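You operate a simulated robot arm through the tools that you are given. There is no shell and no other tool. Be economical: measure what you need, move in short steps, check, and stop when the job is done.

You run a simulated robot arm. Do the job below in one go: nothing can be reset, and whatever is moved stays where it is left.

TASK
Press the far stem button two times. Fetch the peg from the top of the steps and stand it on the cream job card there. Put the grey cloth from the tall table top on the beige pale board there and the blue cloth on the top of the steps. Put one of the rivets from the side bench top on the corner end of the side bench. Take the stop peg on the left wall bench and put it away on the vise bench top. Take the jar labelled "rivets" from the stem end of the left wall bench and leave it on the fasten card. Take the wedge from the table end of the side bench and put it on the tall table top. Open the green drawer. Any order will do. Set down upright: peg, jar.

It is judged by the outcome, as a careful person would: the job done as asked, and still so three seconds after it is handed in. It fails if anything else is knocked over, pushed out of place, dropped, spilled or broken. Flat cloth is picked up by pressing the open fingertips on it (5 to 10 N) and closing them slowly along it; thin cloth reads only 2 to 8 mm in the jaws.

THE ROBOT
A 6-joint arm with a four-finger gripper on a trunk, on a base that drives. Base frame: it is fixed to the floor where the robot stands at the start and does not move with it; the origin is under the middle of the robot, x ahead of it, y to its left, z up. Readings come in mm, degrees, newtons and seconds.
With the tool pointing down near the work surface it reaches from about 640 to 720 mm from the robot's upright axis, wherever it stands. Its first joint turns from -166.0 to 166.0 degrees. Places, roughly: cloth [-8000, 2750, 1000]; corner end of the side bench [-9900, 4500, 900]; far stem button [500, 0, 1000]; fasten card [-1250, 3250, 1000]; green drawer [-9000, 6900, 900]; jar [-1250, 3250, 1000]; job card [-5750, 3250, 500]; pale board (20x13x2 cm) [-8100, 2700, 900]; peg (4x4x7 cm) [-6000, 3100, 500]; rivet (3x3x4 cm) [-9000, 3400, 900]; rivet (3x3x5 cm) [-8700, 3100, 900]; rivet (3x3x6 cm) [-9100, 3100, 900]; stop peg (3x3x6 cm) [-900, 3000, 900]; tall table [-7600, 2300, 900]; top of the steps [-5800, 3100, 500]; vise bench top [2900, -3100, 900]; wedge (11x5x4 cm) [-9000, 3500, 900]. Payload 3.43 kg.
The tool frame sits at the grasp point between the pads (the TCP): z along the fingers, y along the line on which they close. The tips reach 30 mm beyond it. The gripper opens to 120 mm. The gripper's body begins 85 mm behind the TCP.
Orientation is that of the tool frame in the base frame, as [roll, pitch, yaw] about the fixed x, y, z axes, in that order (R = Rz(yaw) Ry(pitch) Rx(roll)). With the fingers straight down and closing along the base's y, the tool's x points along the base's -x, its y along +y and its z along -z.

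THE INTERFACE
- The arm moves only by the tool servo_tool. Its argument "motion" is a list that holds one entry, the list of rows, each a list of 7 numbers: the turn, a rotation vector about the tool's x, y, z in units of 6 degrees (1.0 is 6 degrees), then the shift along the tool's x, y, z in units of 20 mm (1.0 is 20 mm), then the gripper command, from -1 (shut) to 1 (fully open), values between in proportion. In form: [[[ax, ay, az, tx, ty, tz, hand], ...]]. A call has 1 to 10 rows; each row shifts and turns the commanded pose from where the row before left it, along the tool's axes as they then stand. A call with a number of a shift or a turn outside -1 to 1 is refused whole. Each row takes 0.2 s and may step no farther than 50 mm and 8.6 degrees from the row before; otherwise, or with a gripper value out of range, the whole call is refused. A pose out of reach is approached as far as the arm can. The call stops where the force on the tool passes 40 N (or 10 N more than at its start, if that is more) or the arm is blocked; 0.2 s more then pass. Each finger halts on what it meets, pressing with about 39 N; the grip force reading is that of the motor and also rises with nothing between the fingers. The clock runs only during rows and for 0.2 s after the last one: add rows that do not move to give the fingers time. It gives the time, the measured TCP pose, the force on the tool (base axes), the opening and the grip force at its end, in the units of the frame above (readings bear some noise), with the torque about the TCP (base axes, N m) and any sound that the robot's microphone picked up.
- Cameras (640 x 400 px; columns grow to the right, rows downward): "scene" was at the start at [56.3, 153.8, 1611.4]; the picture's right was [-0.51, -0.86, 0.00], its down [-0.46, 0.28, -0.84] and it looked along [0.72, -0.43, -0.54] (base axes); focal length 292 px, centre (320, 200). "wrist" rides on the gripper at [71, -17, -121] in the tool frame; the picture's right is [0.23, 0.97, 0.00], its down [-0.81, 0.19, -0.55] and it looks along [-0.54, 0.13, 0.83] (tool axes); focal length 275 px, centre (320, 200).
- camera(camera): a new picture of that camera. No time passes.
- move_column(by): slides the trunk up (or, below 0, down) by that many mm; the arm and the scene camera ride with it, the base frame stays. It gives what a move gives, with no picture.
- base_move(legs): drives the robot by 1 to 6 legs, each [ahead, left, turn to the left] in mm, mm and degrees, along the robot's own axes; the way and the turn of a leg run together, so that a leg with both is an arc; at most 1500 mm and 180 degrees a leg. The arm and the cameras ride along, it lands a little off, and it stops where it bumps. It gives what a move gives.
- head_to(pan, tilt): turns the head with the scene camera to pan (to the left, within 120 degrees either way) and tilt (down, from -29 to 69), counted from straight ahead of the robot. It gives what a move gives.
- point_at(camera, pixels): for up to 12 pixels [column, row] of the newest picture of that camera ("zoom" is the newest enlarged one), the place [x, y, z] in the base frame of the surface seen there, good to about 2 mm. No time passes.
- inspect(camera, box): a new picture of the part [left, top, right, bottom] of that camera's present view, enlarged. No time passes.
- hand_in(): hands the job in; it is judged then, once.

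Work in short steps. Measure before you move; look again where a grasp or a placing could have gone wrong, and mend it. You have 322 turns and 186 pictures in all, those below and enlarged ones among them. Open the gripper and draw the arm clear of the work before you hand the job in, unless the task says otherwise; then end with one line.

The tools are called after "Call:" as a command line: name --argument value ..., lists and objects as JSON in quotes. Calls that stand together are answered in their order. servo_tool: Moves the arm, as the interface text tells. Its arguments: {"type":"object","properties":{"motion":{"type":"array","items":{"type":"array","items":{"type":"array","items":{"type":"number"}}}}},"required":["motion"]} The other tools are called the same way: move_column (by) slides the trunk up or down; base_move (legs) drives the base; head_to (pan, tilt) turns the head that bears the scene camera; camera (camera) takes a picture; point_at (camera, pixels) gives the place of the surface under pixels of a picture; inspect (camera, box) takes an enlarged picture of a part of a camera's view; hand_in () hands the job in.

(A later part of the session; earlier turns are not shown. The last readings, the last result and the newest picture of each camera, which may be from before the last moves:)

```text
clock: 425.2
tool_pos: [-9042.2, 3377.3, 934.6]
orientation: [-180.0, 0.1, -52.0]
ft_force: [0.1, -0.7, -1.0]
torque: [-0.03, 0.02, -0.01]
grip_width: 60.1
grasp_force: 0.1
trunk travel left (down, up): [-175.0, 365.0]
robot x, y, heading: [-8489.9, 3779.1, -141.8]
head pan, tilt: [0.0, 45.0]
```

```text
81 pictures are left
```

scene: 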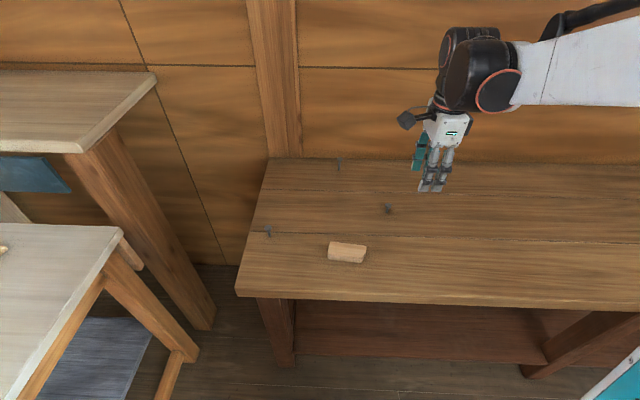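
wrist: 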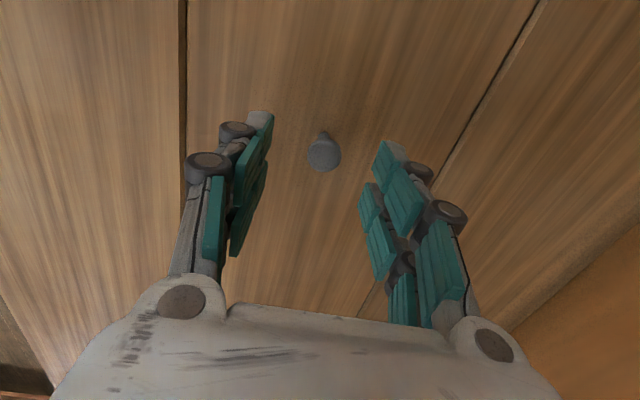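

Centred within 3 mm. I correct that, lower to z≈893.5, and close slowly on the head.

Call:
servo_tool --motion '[[[0, 0, 0, 0.07, 0.11, 1, 0], [0, 0, 0, 0, 0, 0.8, 0], [0, 0, 0, 0, 0, 0.2, 0], [0, 0, 0, 0, 0, 0, -0.3], [0, 0, 0, 0, 0, 0, -0.45], [0, 0, 0, 0, 0, 0, -0.55], [0, 0, 0, 0, 0, 0, -0.65], [0, 0, 0, 0, 0, 0, -0.8], [0, 0, 0, 0, 0, 0, -0.8]]]'

```text
clock: 427.2
tool_pos: [-9042.7, 3375.9, 895.4]
orientation: [180.0, 0.1, -51.9]
ft_force: [0.8, -0.3, -0.2]
torque: [0.0, 0.0, -0.01]
grip_width: 17.4
grasp_force: 38.6
trunk travel left (down, up): [-175.0, 365.0]
robot x, y, heading: [-8486.8, 3782.5, -141.6]
head pan, tilt: [0.0, 45.0]
```

Gripped at 17.4 mm. I lift and check.

Call:
servo_tool --motion '[[[0, 0, 0, 0, 0, -0.3, -0.8], [0, 0, 0, 0, 0, -0.7, -0.8], [0, 0, 0, 0, 0, -1, -0.8], [0, 0, 0, 0, 0, -1, -0.8], [0, 0, 0, 0, 0, -1, -0.8], [0, 0, 0, 0, 0, -1, -0.8], [0, 0, 0, 0, 0, 0, -0.8]]]'

Call:
inspect --camera "scene" --box '[320, 100, 480, 250]'

Call:
camera --camera "wrist"

```text
clock: 428.8
tool_pos: [-9044.3, 3374.8, 996.2]
orientation: [-179.9, 0.1, -52.1]
ft_force: [-0.5, 0.7, 0.2]
torque: [0.03, 0.02, 0.05]
grip_width: 17.3
grasp_force: 39.4
trunk travel left (down, up): [-175.0, 365.0]
robot x, y, heading: [-8494.1, 3779.7, -141.6]
head pan, tilt: [0.0, 45.0]
```

```text
2.67 times, centred on (400, 175) of scene
```

zoom: 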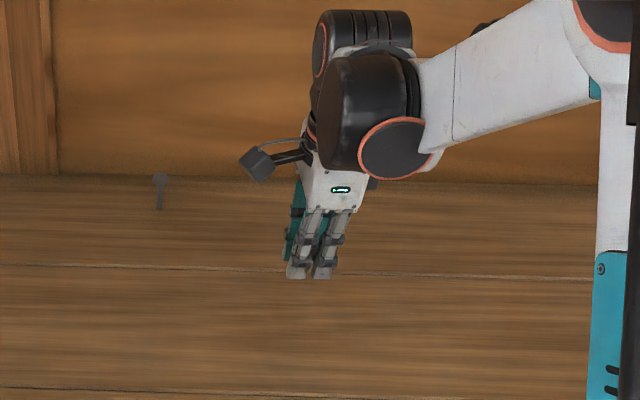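

```text
79 pictures are left
```

wrist: 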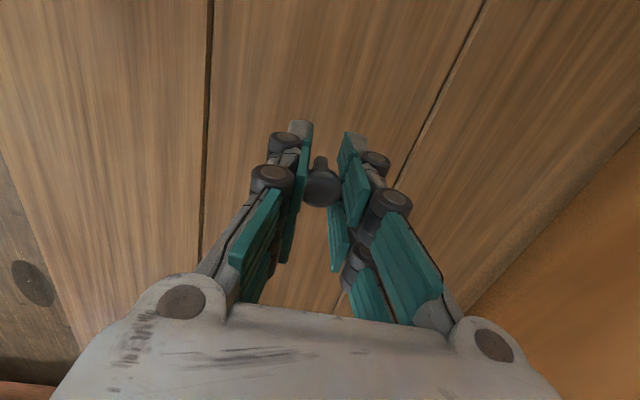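

The rivet is held by its head. I raise and pull in the hand, back off 250 mm, and drive right along the bench toward the corner end.

Call:
servo_tool --motion '[[[0, 0, 0, 0, 0, -1, -0.8], [0, 0, 0, 0, 0, -1, -0.8], [0, 0, 0, 0, 0, -1, -0.8], [0, 0, 0, 0, 0, -1, -0.8], [0, 0, 0, 0, 0, -1, -0.8], [0, 0, 0, 0, -1, -1, -0.8], [0, 0, 0, 0, -1, -1, -0.8], [0, 0, 0, 0, -1, -1, -0.8], [0, 0, 0, 0, -1, -1, -0.8], [0, 0, 0, 0, -1, -1, -0.8]]]'

Call:
base_move --legs '[[-250, 0, -2], [0, -1300, 0]]'

Call:
head_to --pan 0 --tilt 35

Call:
camera --camera "scene"

```text
clock: 431.0
tool_pos: [-8964.7, 3438.0, 1195.4]
orientation: [179.9, 0.2, -52.0]
ft_force: [0.5, 0.3, -1.0]
torque: [-0.01, -0.03, 0.03]
grip_width: 17.0
grasp_force: 39.0
trunk travel left (down, up): [-175.0, 365.0]
robot x, y, heading: [-8485.7, 3783.5, -141.5]
head pan, tilt: [0.0, 45.0]
```

```text
clock: 438.9
tool_pos: [-9534.1, 4634.8, 1195.2]
orientation: [-180.0, 0.0, -54.2]
ft_force: [-0.6, -0.8, -0.5]
torque: [0.0, 0.0, 0.01]
grip_width: 16.9
grasp_force: 38.6
trunk travel left (down, up): [-175.0, 365.0]
robot x, y, heading: [-9046.8, 4958.5, -143.9]
head pan, tilt: [0.0, 45.0]
```

```text
clock: 439.6
tool_pos: [-9534.1, 4633.3, 1194.6]
orientation: [180.0, 0.1, -54.3]
ft_force: [-0.3, -0.9, 0.0]
torque: [-0.02, 0.0, 0.02]
grip_width: 17.4
grasp_force: 39.5
trunk travel left (down, up): [-175.0, 365.0]
robot x, y, heading: [-9048.7, 4957.0, -143.6]
head pan, tilt: [0.0, 35.0]
```

```text
78 pictures are left
```

scene: 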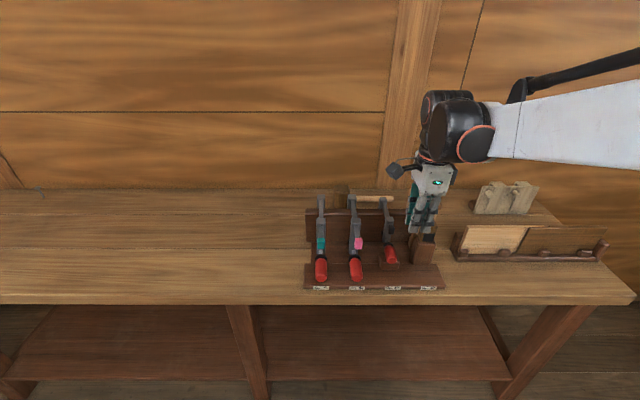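

I zoom on the corner end to find free space.

Call:
inspect --camera "scene" --box '[290, 160, 640, 320]'

Call:
point_at --camera "scene" --pixels '[[500, 280], [540, 280], [580, 275], [620, 290], [470, 280], [450, 230], [460, 255], [600, 262], [305, 280], [445, 285], [280, 260], [630, 296]]'

```text
1.83 times, centred on (465, 240) of scene
```

zoom: 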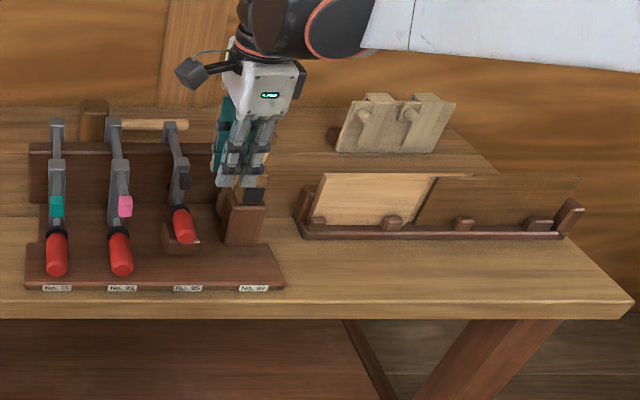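

```text
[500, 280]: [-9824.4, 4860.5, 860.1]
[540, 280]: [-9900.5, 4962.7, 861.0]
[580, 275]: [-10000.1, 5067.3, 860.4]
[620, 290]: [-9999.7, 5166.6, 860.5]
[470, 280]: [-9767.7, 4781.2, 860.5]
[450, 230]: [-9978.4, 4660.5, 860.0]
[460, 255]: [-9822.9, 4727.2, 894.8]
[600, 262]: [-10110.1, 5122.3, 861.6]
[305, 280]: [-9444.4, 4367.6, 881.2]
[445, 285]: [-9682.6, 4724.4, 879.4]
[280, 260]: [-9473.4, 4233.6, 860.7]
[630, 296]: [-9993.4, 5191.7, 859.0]
```

A free strip lies in front of the leaning boards, around (-9850,4880). I drive right 410 mm and turn the tool back so its body is parallel to the boards.

Call:
base_move --legs '[[0, -410, 0]]'

Call:
servo_tool --motion '[[[0, 0, -1, 0, 0, 0, -0.8], [0, 0, -1, 0, 0, 0, -0.8], [0, 0, -1, 0, 0, 0, -0.8], [0, 0, -1, 0, 0, 0, -0.8], [0, 0, -1, 0, 0, 0, -0.8], [0, 0, -1, 0, 0, 0, -0.8], [0, 0, -1, 0, 0, 0, -0.8], [0, 0, -1, 0, 0, 0, -0.8], [0, 0, -1, 0, 0, 0, -0.8], [0, 0, -1, 0, 0, 0, -0.8]]]'

Call:
servo_tool --motion '[[[0, 0, -1, 0, 0, 0, -0.8], [0, 0, -1, 0, 0, 0, -0.8], [0, 0, -1, 0, 0, 0, -0.8], [0, 0, -1, 0, 0, 0, -0.8], [0, 0, -1, 0, 0, 0, -0.8], [0, 0, 0, 0, 0, 0, -0.8]]]'

Call:
camera --camera "scene"

Call:
camera --camera "wrist"

```text
clock: 442.1
tool_pos: [-9772.0, 4957.9, 1194.3]
orientation: [180.0, 0.2, -53.9]
ft_force: [-0.6, 0.0, -0.5]
torque: [0.0, -0.01, -0.03]
grip_width: 17.1
grasp_force: 38.8
trunk travel left (down, up): [-175.0, 365.0]
robot x, y, heading: [-9286.1, 5283.4, -143.4]
head pan, tilt: [0.0, 35.0]
```

```text
clock: 444.3
tool_pos: [-9773.7, 4957.9, 1195.8]
orientation: [-180.0, 0.1, 6.3]
ft_force: [0.0, 0.2, -0.5]
torque: [-0.03, 0.0, -0.01]
grip_width: 17.2
grasp_force: 38.8
trunk travel left (down, up): [-175.0, 365.0]
robot x, y, heading: [-9289.8, 5283.4, -143.7]
head pan, tilt: [0.0, 35.0]
```

```text
clock: 445.7
tool_pos: [-9772.4, 4958.8, 1193.8]
orientation: [-179.9, 0.0, 36.3]
ft_force: [-0.5, 0.6, -0.7]
torque: [0.01, -0.03, -0.01]
grip_width: 17.2
grasp_force: 38.9
trunk travel left (down, up): [-175.0, 365.0]
robot x, y, heading: [-9285.8, 5283.5, -143.6]
head pan, tilt: [0.0, 35.0]
```

```text
76 pictures are left
```

scene: 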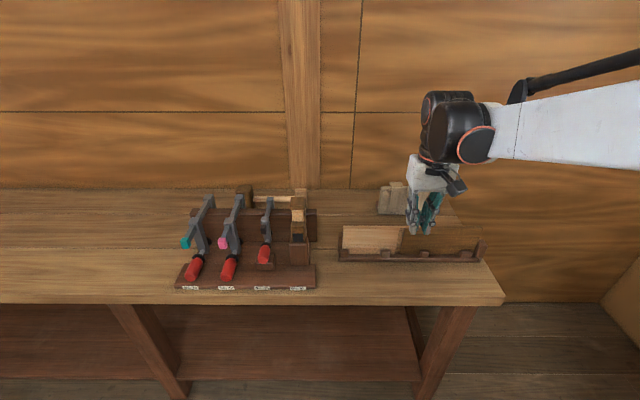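

```text
75 pictures are left
```

wrist: 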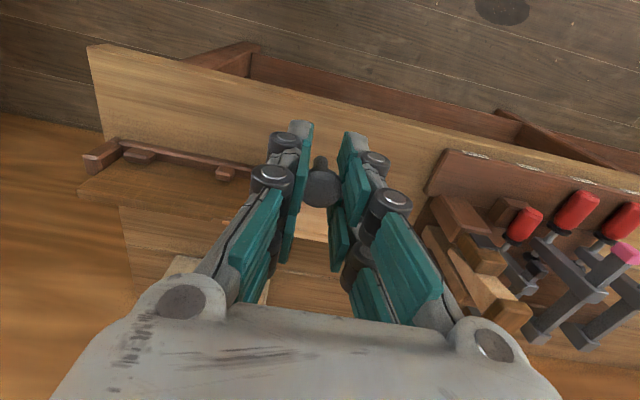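

Call:
point_at --camera "scene" --pixels '[[350, 282], [380, 282], [410, 282], [340, 262], [480, 262], [370, 228], [430, 232], [380, 295], [318, 270], [395, 265]]'

```text
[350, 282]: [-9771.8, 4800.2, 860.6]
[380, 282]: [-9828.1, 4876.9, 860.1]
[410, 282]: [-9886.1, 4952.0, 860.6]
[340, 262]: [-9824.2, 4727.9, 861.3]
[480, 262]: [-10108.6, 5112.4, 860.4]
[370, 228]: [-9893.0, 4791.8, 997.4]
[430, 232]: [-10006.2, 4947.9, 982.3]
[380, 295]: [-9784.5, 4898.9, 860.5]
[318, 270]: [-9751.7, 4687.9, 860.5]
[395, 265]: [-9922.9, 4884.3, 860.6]
```

The target (-9835,4880) is 53 mm inside the front edge and 98 mm clear of the boards. I move over it and descend.

Call:
servo_tool --motion '[[[0, 0, 0, -0.98, 0.26, 0, -0.8], [0, 0, 0, -0.98, 0.26, 0, -0.8], [0, 0, 0, -0.98, 0.26, 0, -0.8], [0, 0, 0, -0.98, 0.26, 0, -0.8], [0, 0, 0, -0.98, 0.26, 0, -0.8], [0, 0, 0, 0, 0, 1, -0.8], [0, 0, 0, 0, 0, 1, -0.8], [0, 0, 0, 0, 0, 1, -0.8], [0, 0, 0, 0, 0, 1, -0.8], [0, 0, 0, 0, 0, 1, -0.8]]]'

Call:
servo_tool --motion '[[[0, 0, 0, 0, 0, 1, -0.8], [0, 0, 0, 0, 0, 1, -0.8], [0, 0, 0, 0, 0, 1, -0.8], [0, 0, 0, 0, 0, 1, -0.8], [0, 0, 0, 0, 0, 1, -0.8], [0, 0, 0, 0, 0, 1, -0.8], [0, 0, 0, 0, 0, 1, -0.8], [0, 0, 0, 0, 0, 1, -0.8], [0, 0, 0, 0, 0, 1, -0.8], [0, 0, 0, 0, 0, 0, -0.8]]]'

Call:
inspect --camera "scene" --box '[300, 150, 500, 310]'

Call:
camera --camera "wrist"

```text
clock: 447.9
tool_pos: [-9836.4, 4879.4, 1094.5]
orientation: [-179.9, 0.0, 36.1]
ft_force: [-0.5, 0.2, -0.7]
torque: [0.01, 0.02, 0.0]
grip_width: 17.0
grasp_force: 39.0
trunk travel left (down, up): [-175.0, 365.0]
robot x, y, heading: [-9286.7, 5286.5, -143.5]
head pan, tilt: [0.0, 35.0]
```

```text
clock: 450.1
tool_pos: [-9836.7, 4878.2, 915.3]
orientation: [-179.9, 0.0, 36.1]
ft_force: [0.0, 0.0, -0.5]
torque: [0.0, 0.01, -0.03]
grip_width: 17.2
grasp_force: 38.8
trunk travel left (down, up): [-175.0, 365.0]
robot x, y, heading: [-9289.9, 5284.5, -143.6]
head pan, tilt: [0.0, 35.0]
```

```text
2.50 times, centred on (400, 230) of scene
```

zoom: 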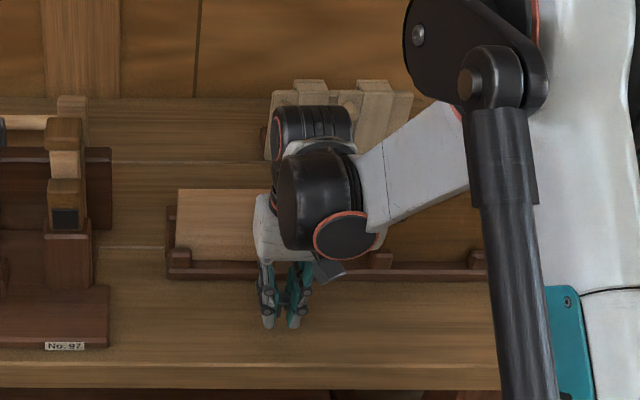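

```text
73 pictures are left
```

wrist: 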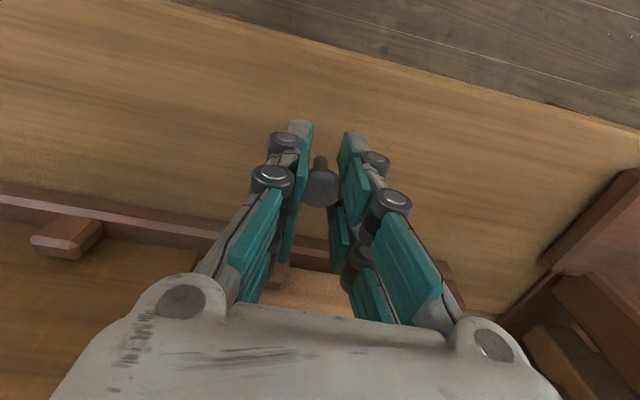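

Clear of the boards. The rivet is about 19 mm up; I lower and creep to contact.

Call:
servo_tool --motion '[[[0, 0, 0, 0, 0, 0.6, -0.8], [0, 0, 0, 0, 0, 0.15, -0.8], [0, 0, 0, 0, 0, 0.1, -0.8], [0, 0, 0, 0, 0, 0, -0.8]]]'

Call:
servo_tool --motion '[[[0, 0, 0, 0, 0, 0.06, -0.8], [0, 0, 0, 0, 0, 0.04, -0.8], [0, 0, 0, 0, 0, 0, -0.8]]]'

```text
clock: 451.1
tool_pos: [-9837.1, 4877.9, 897.6]
orientation: [-179.9, 0.1, 36.1]
ft_force: [0.4, 1.0, -0.4]
torque: [-0.01, 0.03, -0.04]
grip_width: 17.3
grasp_force: 39.5
trunk travel left (down, up): [-175.0, 365.0]
robot x, y, heading: [-9286.5, 5287.1, -143.5]
head pan, tilt: [0.0, 35.0]
```

```text
clock: 451.9
tool_pos: [-9836.7, 4878.6, 896.8]
orientation: [-179.9, 0.0, 36.2]
ft_force: [-0.2, 0.5, -0.9]
torque: [-0.01, -0.03, 0.04]
grip_width: 17.2
grasp_force: 39.5
trunk travel left (down, up): [-175.0, 365.0]
robot x, y, heading: [-9289.1, 5282.5, -143.7]
head pan, tilt: [0.0, 35.0]
```

Call:
servo_tool --motion '[[[0, 0, 0, 0, 0, 0.05, -0.8], [0, 0, 0, 0, 0, 0.05, -0.8], [0, 0, 0, 0, 0, 0, -0.8]]]'

```text
clock: 452.7
tool_pos: [-9836.8, 4880.2, 894.6]
orientation: [-179.8, 0.0, 36.1]
ft_force: [-5.1, -3.1, 13.9]
torque: [-0.08, 0.17, -0.04]
grip_width: 17.1
grasp_force: 39.8
trunk travel left (down, up): [-175.0, 365.0]
robot x, y, heading: [-9286.5, 5284.8, -143.8]
head pan, tilt: [0.0, 35.0]
```

Contact (14 N). I ease up slightly, open slowly and rise.

Call:
servo_tool --motion '[[[0, 0, 0, 0, 0, -0.03, -0.8], [0, 0, 0, 0, 0, 0, -0.68], [0, 0, 0, 0, 0, 0, -0.6], [0, 0, 0, 0, 0, 0, -0.45], [0, 0, 0, 0, 0, 0, -0.2], [0, 0, 0, 0, 0, 0, 0], [0, 0, 0, 0, 0, 0, 0]]]'

Call:
servo_tool --motion '[[[0, 0, 0, 0, 0, -0.5, 0], [0, 0, 0, 0, 0, -1, 0], [0, 0, 0, 0, 0, -1, 0], [0, 0, 0, 0, 0, -1, 0], [0, 0, 0, 0, 0, -1, 0], [0, 0, 0, 0, 0, -1, 0], [0, 0, 0, 0, 0, -1, 0], [0, 0, 0, 0, 0, -1, 0], [0, 0, 0, 0, 0, -1, 0], [0, 0, 0, 0, 0, -1, 0]]]'

Call:
servo_tool --motion '[[[0, 0, 0, 1, 0, -1, 0], [0, 0, 0, 1, 0, -1, 0], [0, 0, 0, 1, 0, -1, 0], [0, 0, 0, 1, 0, -1, 0], [0, 0, 0, 1, 0, -1, 0], [0, 0, 0, 1, 0, 0, 0]]]'

Call:
inspect --camera "scene" --box '[300, 180, 500, 310]'

```text
clock: 454.3
tool_pos: [-9836.4, 4878.6, 893.9]
orientation: [180.0, 0.0, 36.1]
ft_force: [-0.2, -0.6, -0.4]
torque: [0.01, 0.0, 0.0]
grip_width: 59.9
grasp_force: 0.1
trunk travel left (down, up): [-175.0, 365.0]
robot x, y, heading: [-9288.6, 5287.9, -143.4]
head pan, tilt: [0.0, 35.0]
```

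```text
clock: 456.5
tool_pos: [-9835.8, 4879.9, 1085.3]
orientation: [-180.0, 0.0, 36.2]
ft_force: [-0.2, -0.7, -0.2]
torque: [-0.02, 0.0, 0.0]
grip_width: 60.3
grasp_force: 0.1
trunk travel left (down, up): [-175.0, 365.0]
robot x, y, heading: [-9287.9, 5285.2, -143.5]
head pan, tilt: [0.0, 35.0]
```

```text
clock: 457.9
tool_pos: [-9737.7, 4949.4, 1183.3]
orientation: [-179.9, 0.2, 36.1]
ft_force: [0.4, -0.1, 0.4]
torque: [-0.01, 0.0, -0.01]
grip_width: 59.9
grasp_force: 0.1
trunk travel left (down, up): [-175.0, 365.0]
robot x, y, heading: [-9285.8, 5285.3, -143.6]
head pan, tilt: [0.0, 35.0]
```

```text
3.08 times, centred on (400, 245) of scene
```

zoom: 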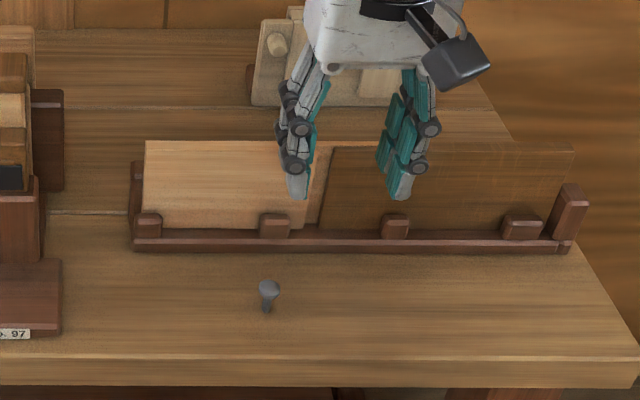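

The rivet stands at the corner end. Now the green drawer: I back off a little and turn right to look toward the back bench.

Call:
base_move --legs '[[-300, 0, 0], [0, 0, -90]]'

Call:
head_to --pan -20 --tilt 22

Call:
camera --camera "scene"

```text
clock: 463.8
tool_pos: [-9375.8, 5918.8, 1185.0]
orientation: [-179.9, -0.1, -54.6]
ft_force: [-0.3, 0.0, 0.3]
torque: [-0.01, 0.01, -0.04]
grip_width: 59.9
grasp_force: 0.1
trunk travel left (down, up): [-175.0, 365.0]
robot x, y, heading: [-9046.1, 5460.4, 125.7]
head pan, tilt: [0.0, 35.0]
```

```text
clock: 464.6
tool_pos: [-9376.4, 5918.4, 1183.5]
orientation: [-179.8, 0.0, -54.6]
ft_force: [-0.3, -0.6, 0.3]
torque: [-0.03, 0.05, -0.01]
grip_width: 60.0
grasp_force: 0.0
trunk travel left (down, up): [-175.0, 365.0]
robot x, y, heading: [-9044.5, 5465.2, 125.8]
head pan, tilt: [-20.0, 22.0]
```

```text
71 pictures are left
```

scene: 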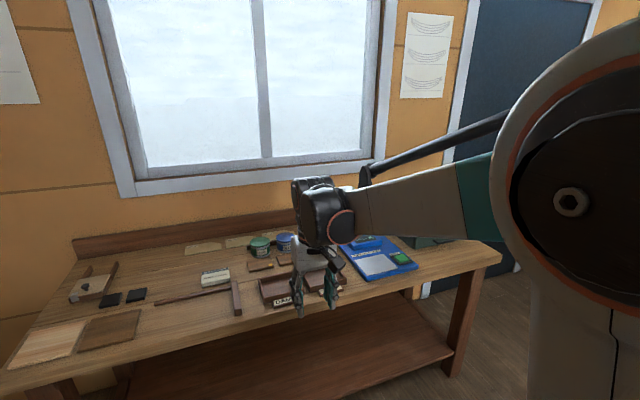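

The green box is behind the arm at the right. I shift right 650 mm and look again.

Call:
base_move --legs '[[0, -700, 0]]'

Call:
head_to --pan 0 --tilt 25

Call:
camera --camera "scene"

```text
clock: 468.5
tool_pos: [-8795.9, 6332.1, 1184.4]
orientation: [-180.0, 0.0, -55.1]
ft_force: [-1.0, -0.8, 1.3]
torque: [0.04, 0.02, 0.02]
grip_width: 60.2
grasp_force: 0.1
trunk travel left (down, up): [-175.0, 365.0]
robot x, y, heading: [-8467.9, 5873.9, 125.1]
head pan, tilt: [-20.0, 22.0]
```

```text
clock: 469.3
tool_pos: [-8795.5, 6333.0, 1185.0]
orientation: [-180.0, 0.1, -55.1]
ft_force: [-0.3, -0.2, 0.0]
torque: [0.03, 0.01, 0.03]
grip_width: 60.0
grasp_force: 0.0
trunk travel left (down, up): [-175.0, 365.0]
robot x, y, heading: [-8467.8, 5871.2, 125.0]
head pan, tilt: [0.0, 25.0]
```

```text
70 pictures are left
```

scene: 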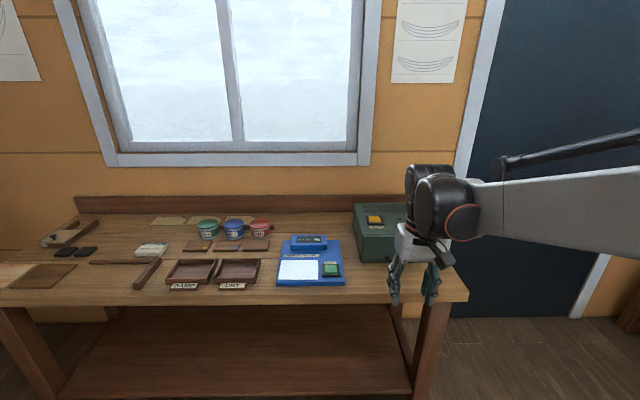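

Call:
inspect --camera "scene" --box '[270, 180, 480, 310]'

Call:
camera --camera "wrist"

```text
3.05 times, centred on (375, 245) of scene
```

zoom: 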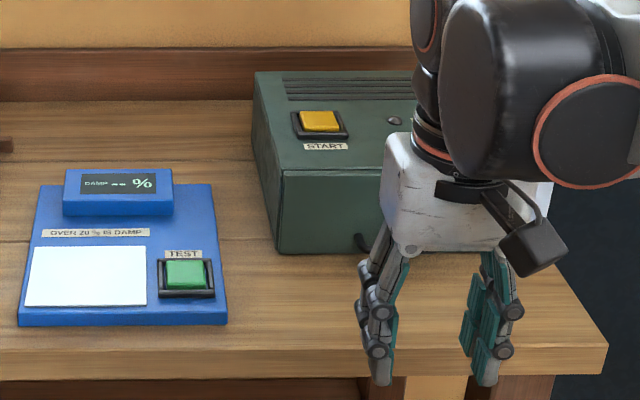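

```text
68 pictures are left
```

wrist: 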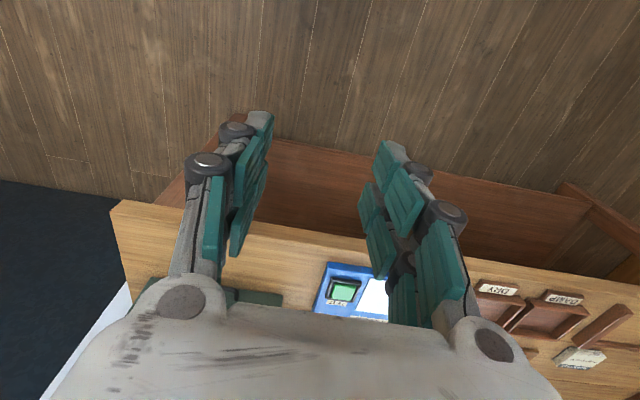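

The green box's front is hidden by the hand. I move the hand 260 mm to the left to see it.

Call:
servo_tool --motion '[[[0, 0, 0, 0, 1, 0, 0], [0, 0, 0, 0, 1, 0, 0], [0, 0, 0, 0, 1, 0, 0], [0, 0, 0, 0, 1, 0, 0], [0, 0, 0, 0, 1, 0, 0], [0, 0, 0, 0, 1, 0, 0], [0, 0, 0, 0, 1, 0, 0], [0, 0, 0, 0, 1, 0, 0], [0, 0, 0, 0, 1, 0, 0], [0, 0, 0, 0, 1, 0, 0]]]'

Call:
servo_tool --motion '[[[0, 0, 0, 0, 1, 0, 0], [0, 0, 0, 0, 1, 0, 0], [0, 0, 0, 0, 1, 0, 0], [0, 0, 0, 0, 1, 0, 0], [0, 0, 0, 0, 1, 0, 0], [0, 0, 0, 0, 1, 0, 0], [0, 0, 0, 0, 0, 0, 0]]]'

Call:
inspect --camera "scene" --box '[320, 170, 500, 310]'

```text
clock: 471.5
tool_pos: [-8959.8, 6216.8, 1183.2]
orientation: [-179.9, 0.0, -55.1]
ft_force: [0.1, 0.6, -0.3]
torque: [-0.03, -0.02, -0.02]
grip_width: 60.0
grasp_force: 0.1
trunk travel left (down, up): [-175.0, 365.0]
robot x, y, heading: [-8468.9, 5874.7, 124.9]
head pan, tilt: [0.0, 25.0]
```

```text
clock: 473.1
tool_pos: [-9058.0, 6147.9, 1184.8]
orientation: [-179.9, 0.0, -55.1]
ft_force: [-0.2, 0.0, -0.3]
torque: [-0.01, -0.04, -0.04]
grip_width: 60.1
grasp_force: 0.0
trunk travel left (down, up): [-175.0, 365.0]
robot x, y, heading: [-8469.1, 5873.2, 125.1]
head pan, tilt: [0.0, 25.0]
```

```text
2.86 times, centred on (410, 240) of scene
```

zoom: 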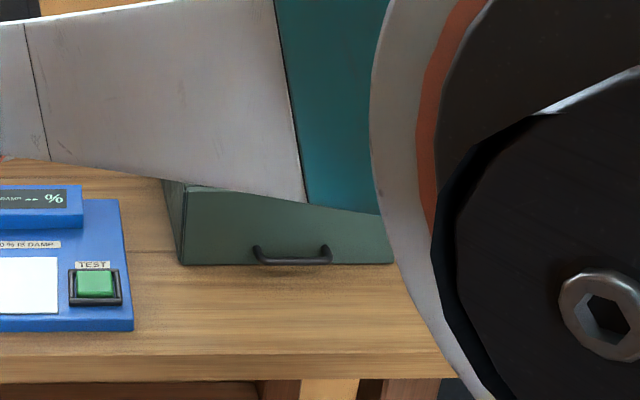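

The box's front carries a black bar handle at zoom (293,258): this is the green drawer. I measure handle and face.

Call:
point_at --camera "zoom" --pixels '[[293, 262], [257, 252], [330, 252], [275, 263], [315, 263], [293, 245], [215, 240], [380, 240], [185, 262], [393, 260], [185, 195], [260, 340]]'

```text
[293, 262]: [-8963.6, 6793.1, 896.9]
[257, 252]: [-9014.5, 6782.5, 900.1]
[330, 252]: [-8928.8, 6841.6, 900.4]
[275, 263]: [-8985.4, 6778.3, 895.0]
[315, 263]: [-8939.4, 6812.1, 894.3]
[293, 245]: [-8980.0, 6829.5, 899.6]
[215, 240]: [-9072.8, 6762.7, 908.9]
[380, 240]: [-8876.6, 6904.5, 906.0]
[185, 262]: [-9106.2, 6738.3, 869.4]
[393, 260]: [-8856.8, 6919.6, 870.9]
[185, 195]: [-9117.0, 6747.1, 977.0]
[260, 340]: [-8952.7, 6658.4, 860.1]
```

The handle bar runs along n at d≈10767–10775, 29+ mm in front of the face; I'll hook closed fingers straight down behind it and pull. I first check the blue tester's right edge against the drawer's path and the bench front edge.

Call:
point_at --camera "zoom" --pixels '[[130, 325], [118, 205], [132, 270], [300, 352], [183, 250], [390, 225], [293, 253], [293, 268], [270, 255], [320, 255]]'

```text
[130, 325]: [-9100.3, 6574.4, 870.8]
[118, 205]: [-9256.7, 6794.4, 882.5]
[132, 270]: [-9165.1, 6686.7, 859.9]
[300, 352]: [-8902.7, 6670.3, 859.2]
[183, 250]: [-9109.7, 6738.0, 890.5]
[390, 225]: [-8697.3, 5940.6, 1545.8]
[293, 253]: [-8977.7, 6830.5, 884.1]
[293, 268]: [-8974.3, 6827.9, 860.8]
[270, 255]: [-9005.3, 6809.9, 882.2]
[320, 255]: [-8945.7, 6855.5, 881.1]
```

The drawer's way is free. I return the hand to the middle, then drive ahead 340 mm and right 146 mm.

Call:
servo_tool --motion '[[[0, 0, 0, 0, -1, 0, 0], [0, 0, 0, 0, -1, 0, 0], [0, 0, 0, 0, -1, 0, 0], [0, 0, 0, 0, -1, 0, 0], [0, 0, 0, 0, -1, 0, -0.5], [0, 0, 0, 0, -1, 0, -1], [0, 0, 0, 0, -1, 0, -1], [0, 0, 0, 0, -1, 0, -1], [0, 0, 0, 0, -1, 0, -1], [0, 0, 0, 0, -1, 0, -1]]]'

Call:
base_move --legs '[[340, -146, 1]]'

Call:
head_to --pan 0 --tilt 42

Call:
camera --camera "scene"

Call:
camera --camera "wrist"

```text
clock: 475.3
tool_pos: [-8894.2, 6264.3, 1182.4]
orientation: [-179.9, 0.1, -55.1]
ft_force: [0.0, -0.7, -0.2]
torque: [0.0, 0.01, 0.0]
grip_width: 0.1
grasp_force: 33.5
trunk travel left (down, up): [-175.0, 365.0]
robot x, y, heading: [-8474.6, 5875.6, 125.3]
head pan, tilt: [0.0, 25.0]
```

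```text
clock: 477.7
tool_pos: [-8978.3, 6611.3, 1181.9]
orientation: [-179.9, 0.0, -53.9]
ft_force: [1.0, 0.0, 0.7]
torque: [-0.01, 0.02, -0.02]
grip_width: 0.1
grasp_force: 33.5
trunk travel left (down, up): [-175.0, 365.0]
robot x, y, heading: [-8543.8, 6228.3, 126.5]
head pan, tilt: [0.0, 25.0]
```

```text
clock: 478.5
tool_pos: [-8976.6, 6610.9, 1182.0]
orientation: [-179.8, 0.1, -54.0]
ft_force: [-0.6, -0.4, 0.3]
torque: [-0.02, 0.0, 0.02]
grip_width: 0.3
grasp_force: 33.3
trunk travel left (down, up): [-175.0, 365.0]
robot x, y, heading: [-8546.8, 6230.8, 126.5]
head pan, tilt: [0.0, 42.0]
```

```text
66 pictures are left
```

scene: 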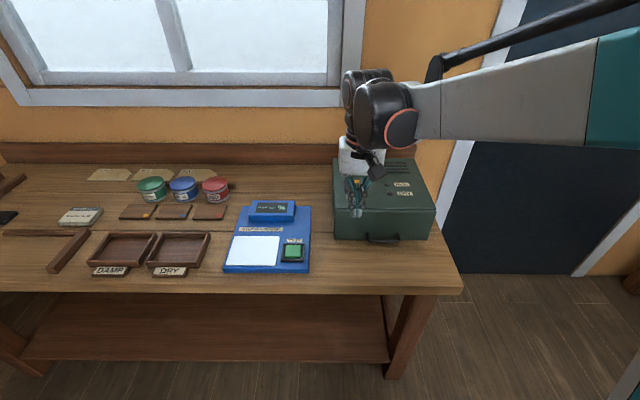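

```text
65 pictures are left
```

wrist: 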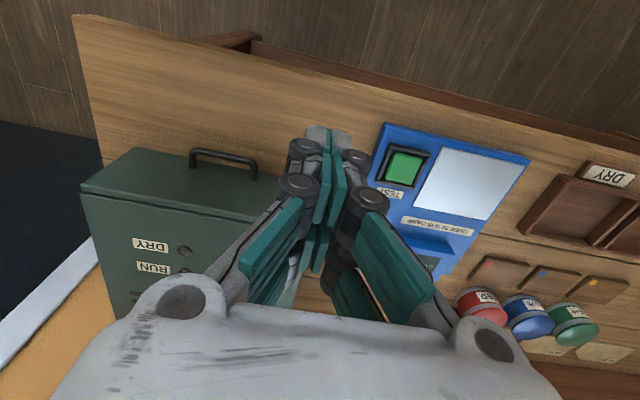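

The handle shows at (222,160) in the wrist view. I measure it closely.

Call:
inspect --camera "wrist" --box '[150, 120, 290, 210]'

Call:
point_at --camera "zoom" --pixels '[[200, 140], [330, 165], [450, 185], [190, 190], [480, 250], [330, 200], [330, 157], [330, 172], [200, 132], [200, 148], [340, 235]]'

```text
4.44 times, centred on (220, 165) of wrist
```

zoom: 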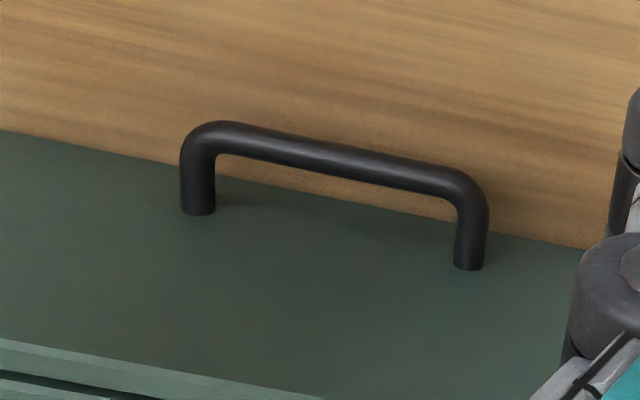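

```text
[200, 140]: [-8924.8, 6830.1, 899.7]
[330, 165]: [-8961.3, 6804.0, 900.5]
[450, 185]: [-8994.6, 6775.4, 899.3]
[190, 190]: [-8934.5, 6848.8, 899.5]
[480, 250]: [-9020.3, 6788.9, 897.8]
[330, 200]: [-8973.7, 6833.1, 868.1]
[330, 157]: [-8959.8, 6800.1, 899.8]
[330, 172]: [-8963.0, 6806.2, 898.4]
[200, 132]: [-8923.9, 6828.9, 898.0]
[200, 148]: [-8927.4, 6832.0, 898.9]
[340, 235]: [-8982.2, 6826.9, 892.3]
```

The bar is at d≈10768–10778, top z 900; the gap to the face is 27 mm, finger width 19. I move the closed fingers above the gap, at (-8972,6819).

Call:
servo_tool --motion '[[[0, 0, 0, -0.83, -0.63, 0, -1], [0, 0, 0, -0.83, -0.63, 0, -1], [0, 0, 0, -0.83, -0.63, 0, -1], [0, 0, 0, -0.83, -0.63, 0, -1], [0, 0, 0, -0.83, -0.63, 0, -1], [0, 0, 0, -0.83, -0.63, 0, -1], [0, 0, 0, -0.83, -0.63, 0, -1], [0, 0, 0, -0.83, -0.63, 0, -1], [0, 0, 0, -0.83, -0.63, 0, -1], [0, 0, 0, -0.83, -0.63, 0, -1]]]'

Call:
servo_tool --motion '[[[0, 0, 0, 0, 0, 1, -1], [0, 0, 0, 0, 0, 1, -1], [0, 0, 0, 0, 0, 1, -1], [0, 0, 0, 0, 0, 1, -1], [0, 0, 0, 0, 0, 1, -1], [0, 0, 0, 0, 0, 1, -1], [0, 0, 0, 0, 0, 1, -1], [0, 0, 0, 0, 0, 0, -1]]]'

Call:
camera --camera "wrist"

Call:
inspect --camera "scene" --box '[310, 80, 470, 260]'

```text
clock: 480.7
tool_pos: [-8972.6, 6819.6, 1182.1]
orientation: [180.0, 0.1, -53.8]
ft_force: [-0.6, 0.4, 0.2]
torque: [0.03, 0.02, 0.01]
grip_width: 0.0
grasp_force: 32.9
trunk travel left (down, up): [-175.0, 365.0]
robot x, y, heading: [-8544.2, 6227.6, 126.4]
head pan, tilt: [0.0, 42.0]
```

```text
clock: 482.5
tool_pos: [-8972.7, 6819.2, 1042.1]
orientation: [-179.9, 0.0, -53.9]
ft_force: [-0.5, -0.1, -0.5]
torque: [-0.02, -0.01, -0.03]
grip_width: 0.0
grasp_force: 33.4
trunk travel left (down, up): [-175.0, 365.0]
robot x, y, heading: [-8548.4, 6232.4, 126.5]
head pan, tilt: [0.0, 42.0]
```

```text
63 pictures are left
```

wrist: 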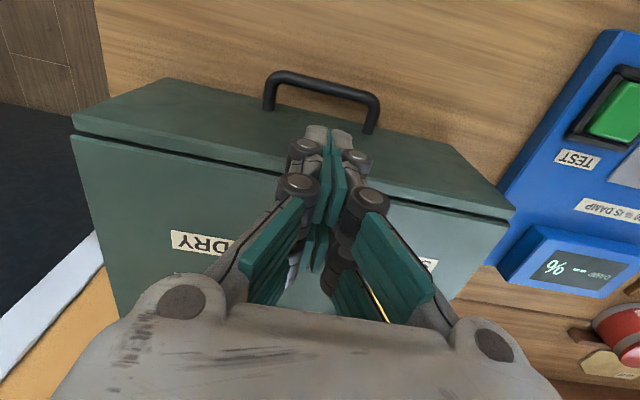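

```text
2.22 times, centred on (390, 170) of scene
```

zoom: 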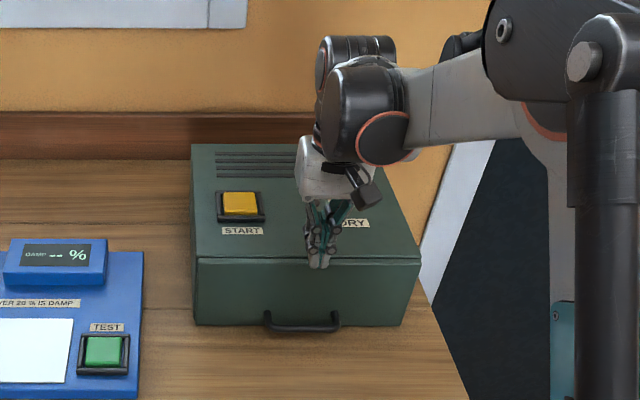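

I verify the face, the seam and the bar from this nearer view.

Call:
point_at --camera "wrist" --pixels '[[320, 88], [325, 93], [322, 83], [240, 120], [240, 160], [240, 175], [420, 170], [320, 110], [350, 120]]'

```text
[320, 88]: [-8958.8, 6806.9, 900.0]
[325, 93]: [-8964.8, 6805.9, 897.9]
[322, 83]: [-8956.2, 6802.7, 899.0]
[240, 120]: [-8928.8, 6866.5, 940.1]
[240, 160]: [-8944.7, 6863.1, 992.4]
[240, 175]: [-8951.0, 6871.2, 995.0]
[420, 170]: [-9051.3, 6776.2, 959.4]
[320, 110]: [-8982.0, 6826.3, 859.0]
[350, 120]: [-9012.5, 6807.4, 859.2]
```

Box top is z≈995, so I tilt the hand 6° back to keep the palm off the box, and lower to just above the bar first.

Call:
servo_tool --motion '[[[0, -1, 0, 0, 0, 0, -1], [0, 0, 0, 0.18, 0, 0, -1], [0, 0, 0, 0.1, 0, 0.995, -1], [0, 0, 0, 0.1, 0, 0.995, -1], [0, 0, 0, 0.1, 0, 0.995, -1], [0, 0, 0, 0.1, 0, 0.995, -1], [0, 0, 0, 0.1, 0, 0.995, -1], [0, 0, 0, 0, 0, 0, -1]]]'

Call:
camera --camera "wrist"

Call:
inspect --camera "scene" --box '[340, 130, 440, 260]'

```text
clock: 483.4
tool_pos: [-8969.9, 6815.7, 1018.2]
orientation: [-179.9, 6.1, -54.0]
ft_force: [3.4, -5.1, 10.8]
torque: [0.02, 0.03, 0.02]
grip_width: 6.1
grasp_force: 33.3
trunk travel left (down, up): [-175.0, 365.0]
robot x, y, heading: [-8547.6, 6230.5, 126.4]
head pan, tilt: [0.0, 42.0]
stopped in row 4: the force on the tool passed its limit at 56 N (the readings are from after the stop); the commanded pose is now the measured one
```

```text
61 pictures are left
```

wrist: 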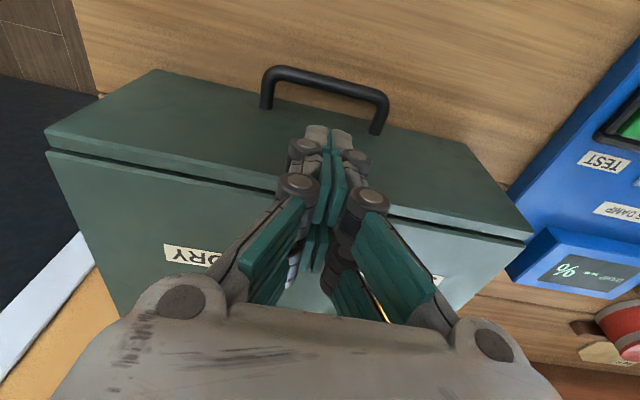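

```text
3.08 times, centred on (390, 195) of scene
```

zoom: 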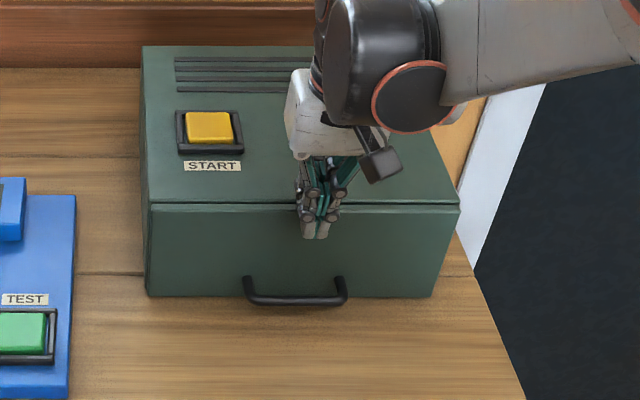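

The fingertips touched the box's top edge and stopped. I rise 25 mm and check the box edge position (and that it has not shifted).

Call:
servo_tool --motion '[[[0, 0, 0, 0.05, 0, -0.6, -1], [0, 0, 0, 0.05, 0, -0.6, -1], [0, 0, 0, 0, 0, 0, -1]]]'

Call:
inspect --camera "wrist" --box '[180, 50, 440, 230]'

Call:
point_at --camera "zoom" --pixels '[[120, 255], [120, 280], [120, 300], [120, 310], [120, 320], [120, 340], [540, 330], [540, 350], [560, 370], [330, 70], [330, 80], [120, 200]]'

```text
clock: 484.2
tool_pos: [-8968.5, 6814.4, 1040.0]
orientation: [-179.9, 6.1, -53.9]
ft_force: [0.1, -0.1, 0.1]
torque: [0.02, 0.01, 0.01]
grip_width: 0.0
grasp_force: 33.9
trunk travel left (down, up): [-175.0, 365.0]
robot x, y, heading: [-8546.7, 6231.2, 126.7]
head pan, tilt: [0.0, 42.0]
```

```text
2.22 times, centred on (310, 140) of wrist
```

zoom: 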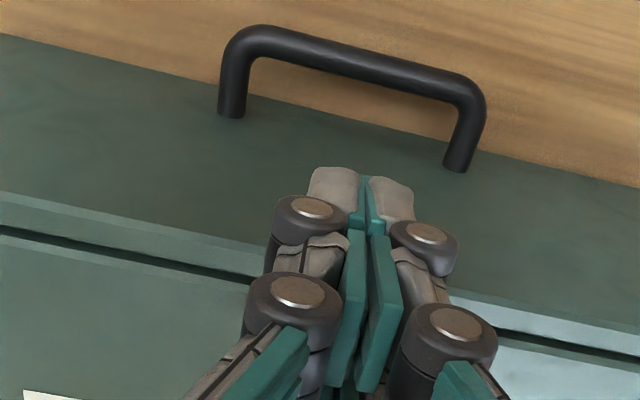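

```text
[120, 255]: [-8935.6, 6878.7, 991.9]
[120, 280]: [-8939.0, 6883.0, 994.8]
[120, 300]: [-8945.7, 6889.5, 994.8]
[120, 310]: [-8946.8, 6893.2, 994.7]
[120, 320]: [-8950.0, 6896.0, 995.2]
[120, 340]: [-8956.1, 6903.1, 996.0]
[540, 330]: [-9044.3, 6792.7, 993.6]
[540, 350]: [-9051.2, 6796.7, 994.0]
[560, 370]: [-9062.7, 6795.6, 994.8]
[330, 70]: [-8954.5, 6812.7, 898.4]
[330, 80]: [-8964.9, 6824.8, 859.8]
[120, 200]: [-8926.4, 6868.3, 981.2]
```

The box has not shifted. I measure where the fingertips really are relative to the TCP.

Call:
point_at --camera "zoom" --pixels '[[335, 172], [335, 185], [320, 190], [345, 205], [390, 182], [395, 200], [310, 208], [300, 290], [370, 330]]'

```text
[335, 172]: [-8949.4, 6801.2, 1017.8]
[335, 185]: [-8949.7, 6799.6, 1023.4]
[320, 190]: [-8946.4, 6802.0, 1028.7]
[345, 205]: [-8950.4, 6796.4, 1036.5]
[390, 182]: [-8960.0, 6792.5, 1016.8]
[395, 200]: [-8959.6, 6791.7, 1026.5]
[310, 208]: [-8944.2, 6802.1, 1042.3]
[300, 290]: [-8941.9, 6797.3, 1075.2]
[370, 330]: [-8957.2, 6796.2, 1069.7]
```

The fingers are about 48 mm deep along the tool's x, too wide for the gap. New plan: turn 90° so they close along the pull direction, tilt 36° forward-down, and grip the bar with the tips. First I rise, undo the tilt and turn.

Call:
servo_tool --motion '[[[0, 1, 0, 0.5, 0, -1, -1], [0, 0, 1, 1, 0, -1, -1], [0, 0, 1, 0, 0, -1, -1], [0, 0, 1, 0, 0, -1, -1], [0, 0, 1, 0, 0, -1, -1], [0, 0, 1, 0, 0, -0.5, -1], [0, 0, 1, 0, 0, 0, -1], [0, 0, 1, 0, 0, 0, -1], [0, 0, 1, 0, 0, 0, -0.5], [0, 0, 1, 0, 0, 0, -0.5]]]'

Call:
servo_tool --motion '[[[0, 0, 1, 0, 0, 0, -0.5], [0, 0, 1, 0, 0, 0, -0.5], [0, 0, 1, 0, 0, 0, -0.5], [0, 0, 1, 0, 0, 0, -0.5], [0, 0, 1, 0, 0, 0, -0.5], [0, 0, 1, 0, 0, 0, -0.5], [0, 0, 0, 0, 0, 0, -0.5]]]'

Call:
servo_tool --motion '[[[-1, 0, 0, 0, 0, 0, -0.5], [-1, 0, 0, 0, 0, 0, -0.5], [-1, 0, 0, 0, 0, 0, -0.5], [-1, 0, 0, 0, 0, 0, -0.5], [-1, 0, 0, 0, 0, 0, -0.5], [-1, 0, 0, 0, 0, 0, -0.5], [0, 0, 0, 0, 0, 0, -0.5]]]'

Call:
camera --camera "scene"

Call:
camera --camera "wrist"

```text
clock: 486.4
tool_pos: [-8950.6, 6787.4, 1148.8]
orientation: [179.9, 0.1, -108.1]
ft_force: [-0.9, 0.5, 0.7]
torque: [-0.03, -0.02, 0.01]
grip_width: 30.0
grasp_force: 0.1
trunk travel left (down, up): [-175.0, 365.0]
robot x, y, heading: [-8547.6, 6232.9, 126.5]
head pan, tilt: [0.0, 42.0]
```

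```text
clock: 488.0
tool_pos: [-8949.0, 6787.7, 1148.9]
orientation: [179.7, 0.2, -144.0]
ft_force: [0.2, 0.5, -0.8]
torque: [-0.03, -0.01, -0.03]
grip_width: 30.1
grasp_force: 0.1
trunk travel left (down, up): [-175.0, 365.0]
robot x, y, heading: [-8545.2, 6229.5, 126.5]
head pan, tilt: [0.0, 42.0]
```

```text
clock: 489.6
tool_pos: [-8950.6, 6787.0, 1148.5]
orientation: [143.8, 0.2, -143.9]
ft_force: [-0.9, 0.5, -0.2]
torque: [0.0, -0.03, 0.01]
grip_width: 30.1
grasp_force: 0.0
trunk travel left (down, up): [-175.0, 365.0]
robot x, y, heading: [-8549.7, 6228.0, 126.4]
head pan, tilt: [0.0, 42.0]
```

```text
58 pictures are left
```

scene: 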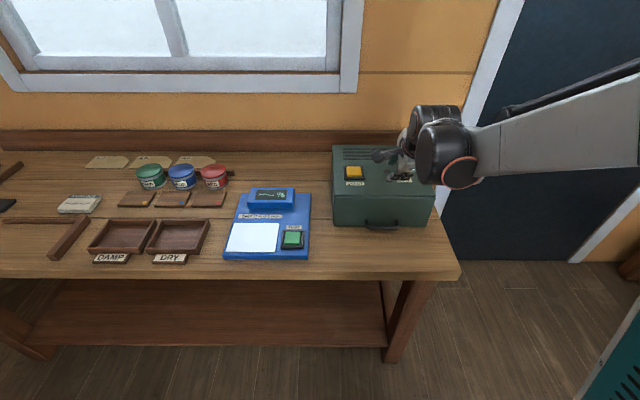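

```text
57 pictures are left
```

wrist: 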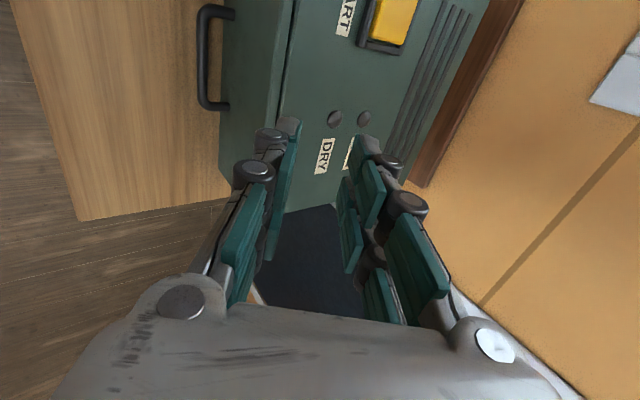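

I now move to the pre-grasp pose, 80 mm behind the bar along the approach line.

Call:
servo_tool --motion '[[[0, 0, 0, 0, -0.95, 0.974, -0.5], [0, 0, 0, 0, -0.95, 0.974, -0.5], [0, 0, 0, 0, -0.95, 0.974, -0.5], [0, 0, 0, 0, -0.95, 0.974, -0.5], [0, 0, 0, 0, -0.95, 0.974, -0.5], [0, 0, 0, 0, -0.95, 0.974, -0.5], [0, 0, 0, 0, -0.95, 0.974, -0.5], [0, 0, 0, 0, 0, 0, -0.5]]]'

Call:
camera --camera "wrist"

Call:
inspect --camera "scene" --box '[310, 110, 470, 270]'

```text
clock: 491.4
tool_pos: [-8933.0, 6765.8, 961.8]
orientation: [143.9, 0.1, -143.9]
ft_force: [0.4, 0.0, 0.7]
torque: [-0.04, 0.01, 0.04]
grip_width: 29.9
grasp_force: 0.1
trunk travel left (down, up): [-175.0, 365.0]
robot x, y, heading: [-8545.0, 6229.6, 126.6]
head pan, tilt: [0.0, 42.0]
```

```text
56 pictures are left
```

wrist: 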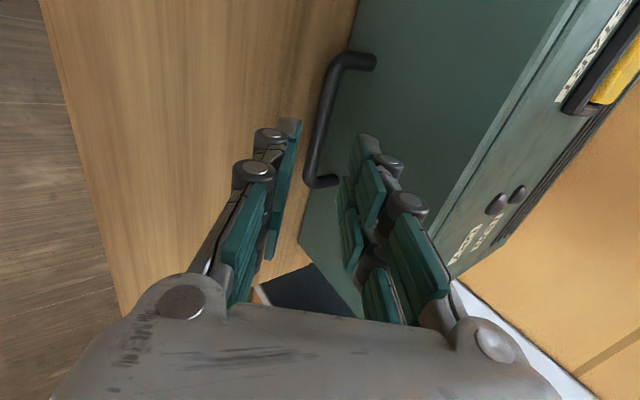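

```text
2.50 times, centred on (390, 190) of scene
```

zoom: 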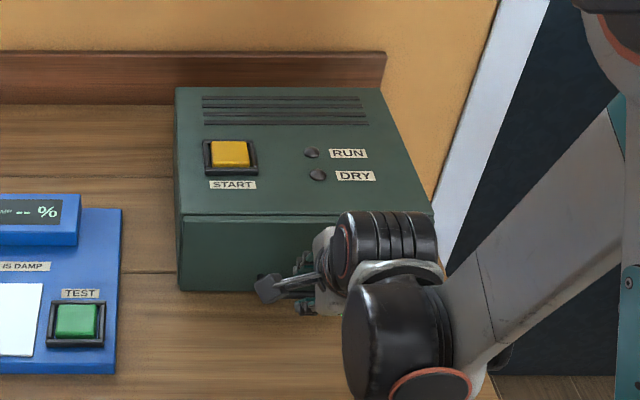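

The bar lies between the fingers. I measure it again to align.

Call:
point_at --camera "wrist" --pixels '[[340, 65], [327, 110], [318, 150], [312, 175], [333, 110], [320, 110], [372, 62], [335, 182], [285, 130], [365, 145]]'

```text
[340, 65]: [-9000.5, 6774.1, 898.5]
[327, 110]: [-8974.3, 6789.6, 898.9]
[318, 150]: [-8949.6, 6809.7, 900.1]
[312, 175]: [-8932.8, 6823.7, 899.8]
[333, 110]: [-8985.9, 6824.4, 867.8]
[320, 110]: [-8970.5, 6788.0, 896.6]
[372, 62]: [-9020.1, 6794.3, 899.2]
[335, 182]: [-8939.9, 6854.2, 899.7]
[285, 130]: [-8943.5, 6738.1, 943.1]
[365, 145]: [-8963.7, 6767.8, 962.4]
```

Aligned within 1 mm. I advance 60 mm along the approach with the fingers 30 mm open.

Call:
servo_tool --motion '[[[0, 0, 0, 0.3, -0.05, 1, -0.5], [0, 0, 0, 0, 0, 1, -0.5], [0, 0, 0, 0, 0, 0.5, -0.5], [0, 0, 0, 0, 0, 0.5, -0.5], [0, 0, 0, 0, 0, 0, -0.5]]]'

Call:
camera --camera "wrist"

```text
clock: 492.6
tool_pos: [-8958.1, 6790.7, 911.4]
orientation: [144.0, 0.1, -143.9]
ft_force: [0.1, 1.3, 0.3]
torque: [0.03, 0.0, 0.0]
grip_width: 29.8
grasp_force: 0.1
trunk travel left (down, up): [-175.0, 365.0]
robot x, y, heading: [-8547.3, 6229.4, 126.7]
head pan, tilt: [0.0, 42.0]
```

```text
54 pictures are left
```

wrist: 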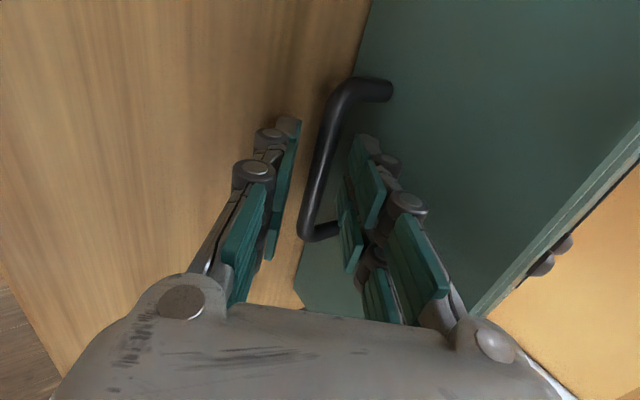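

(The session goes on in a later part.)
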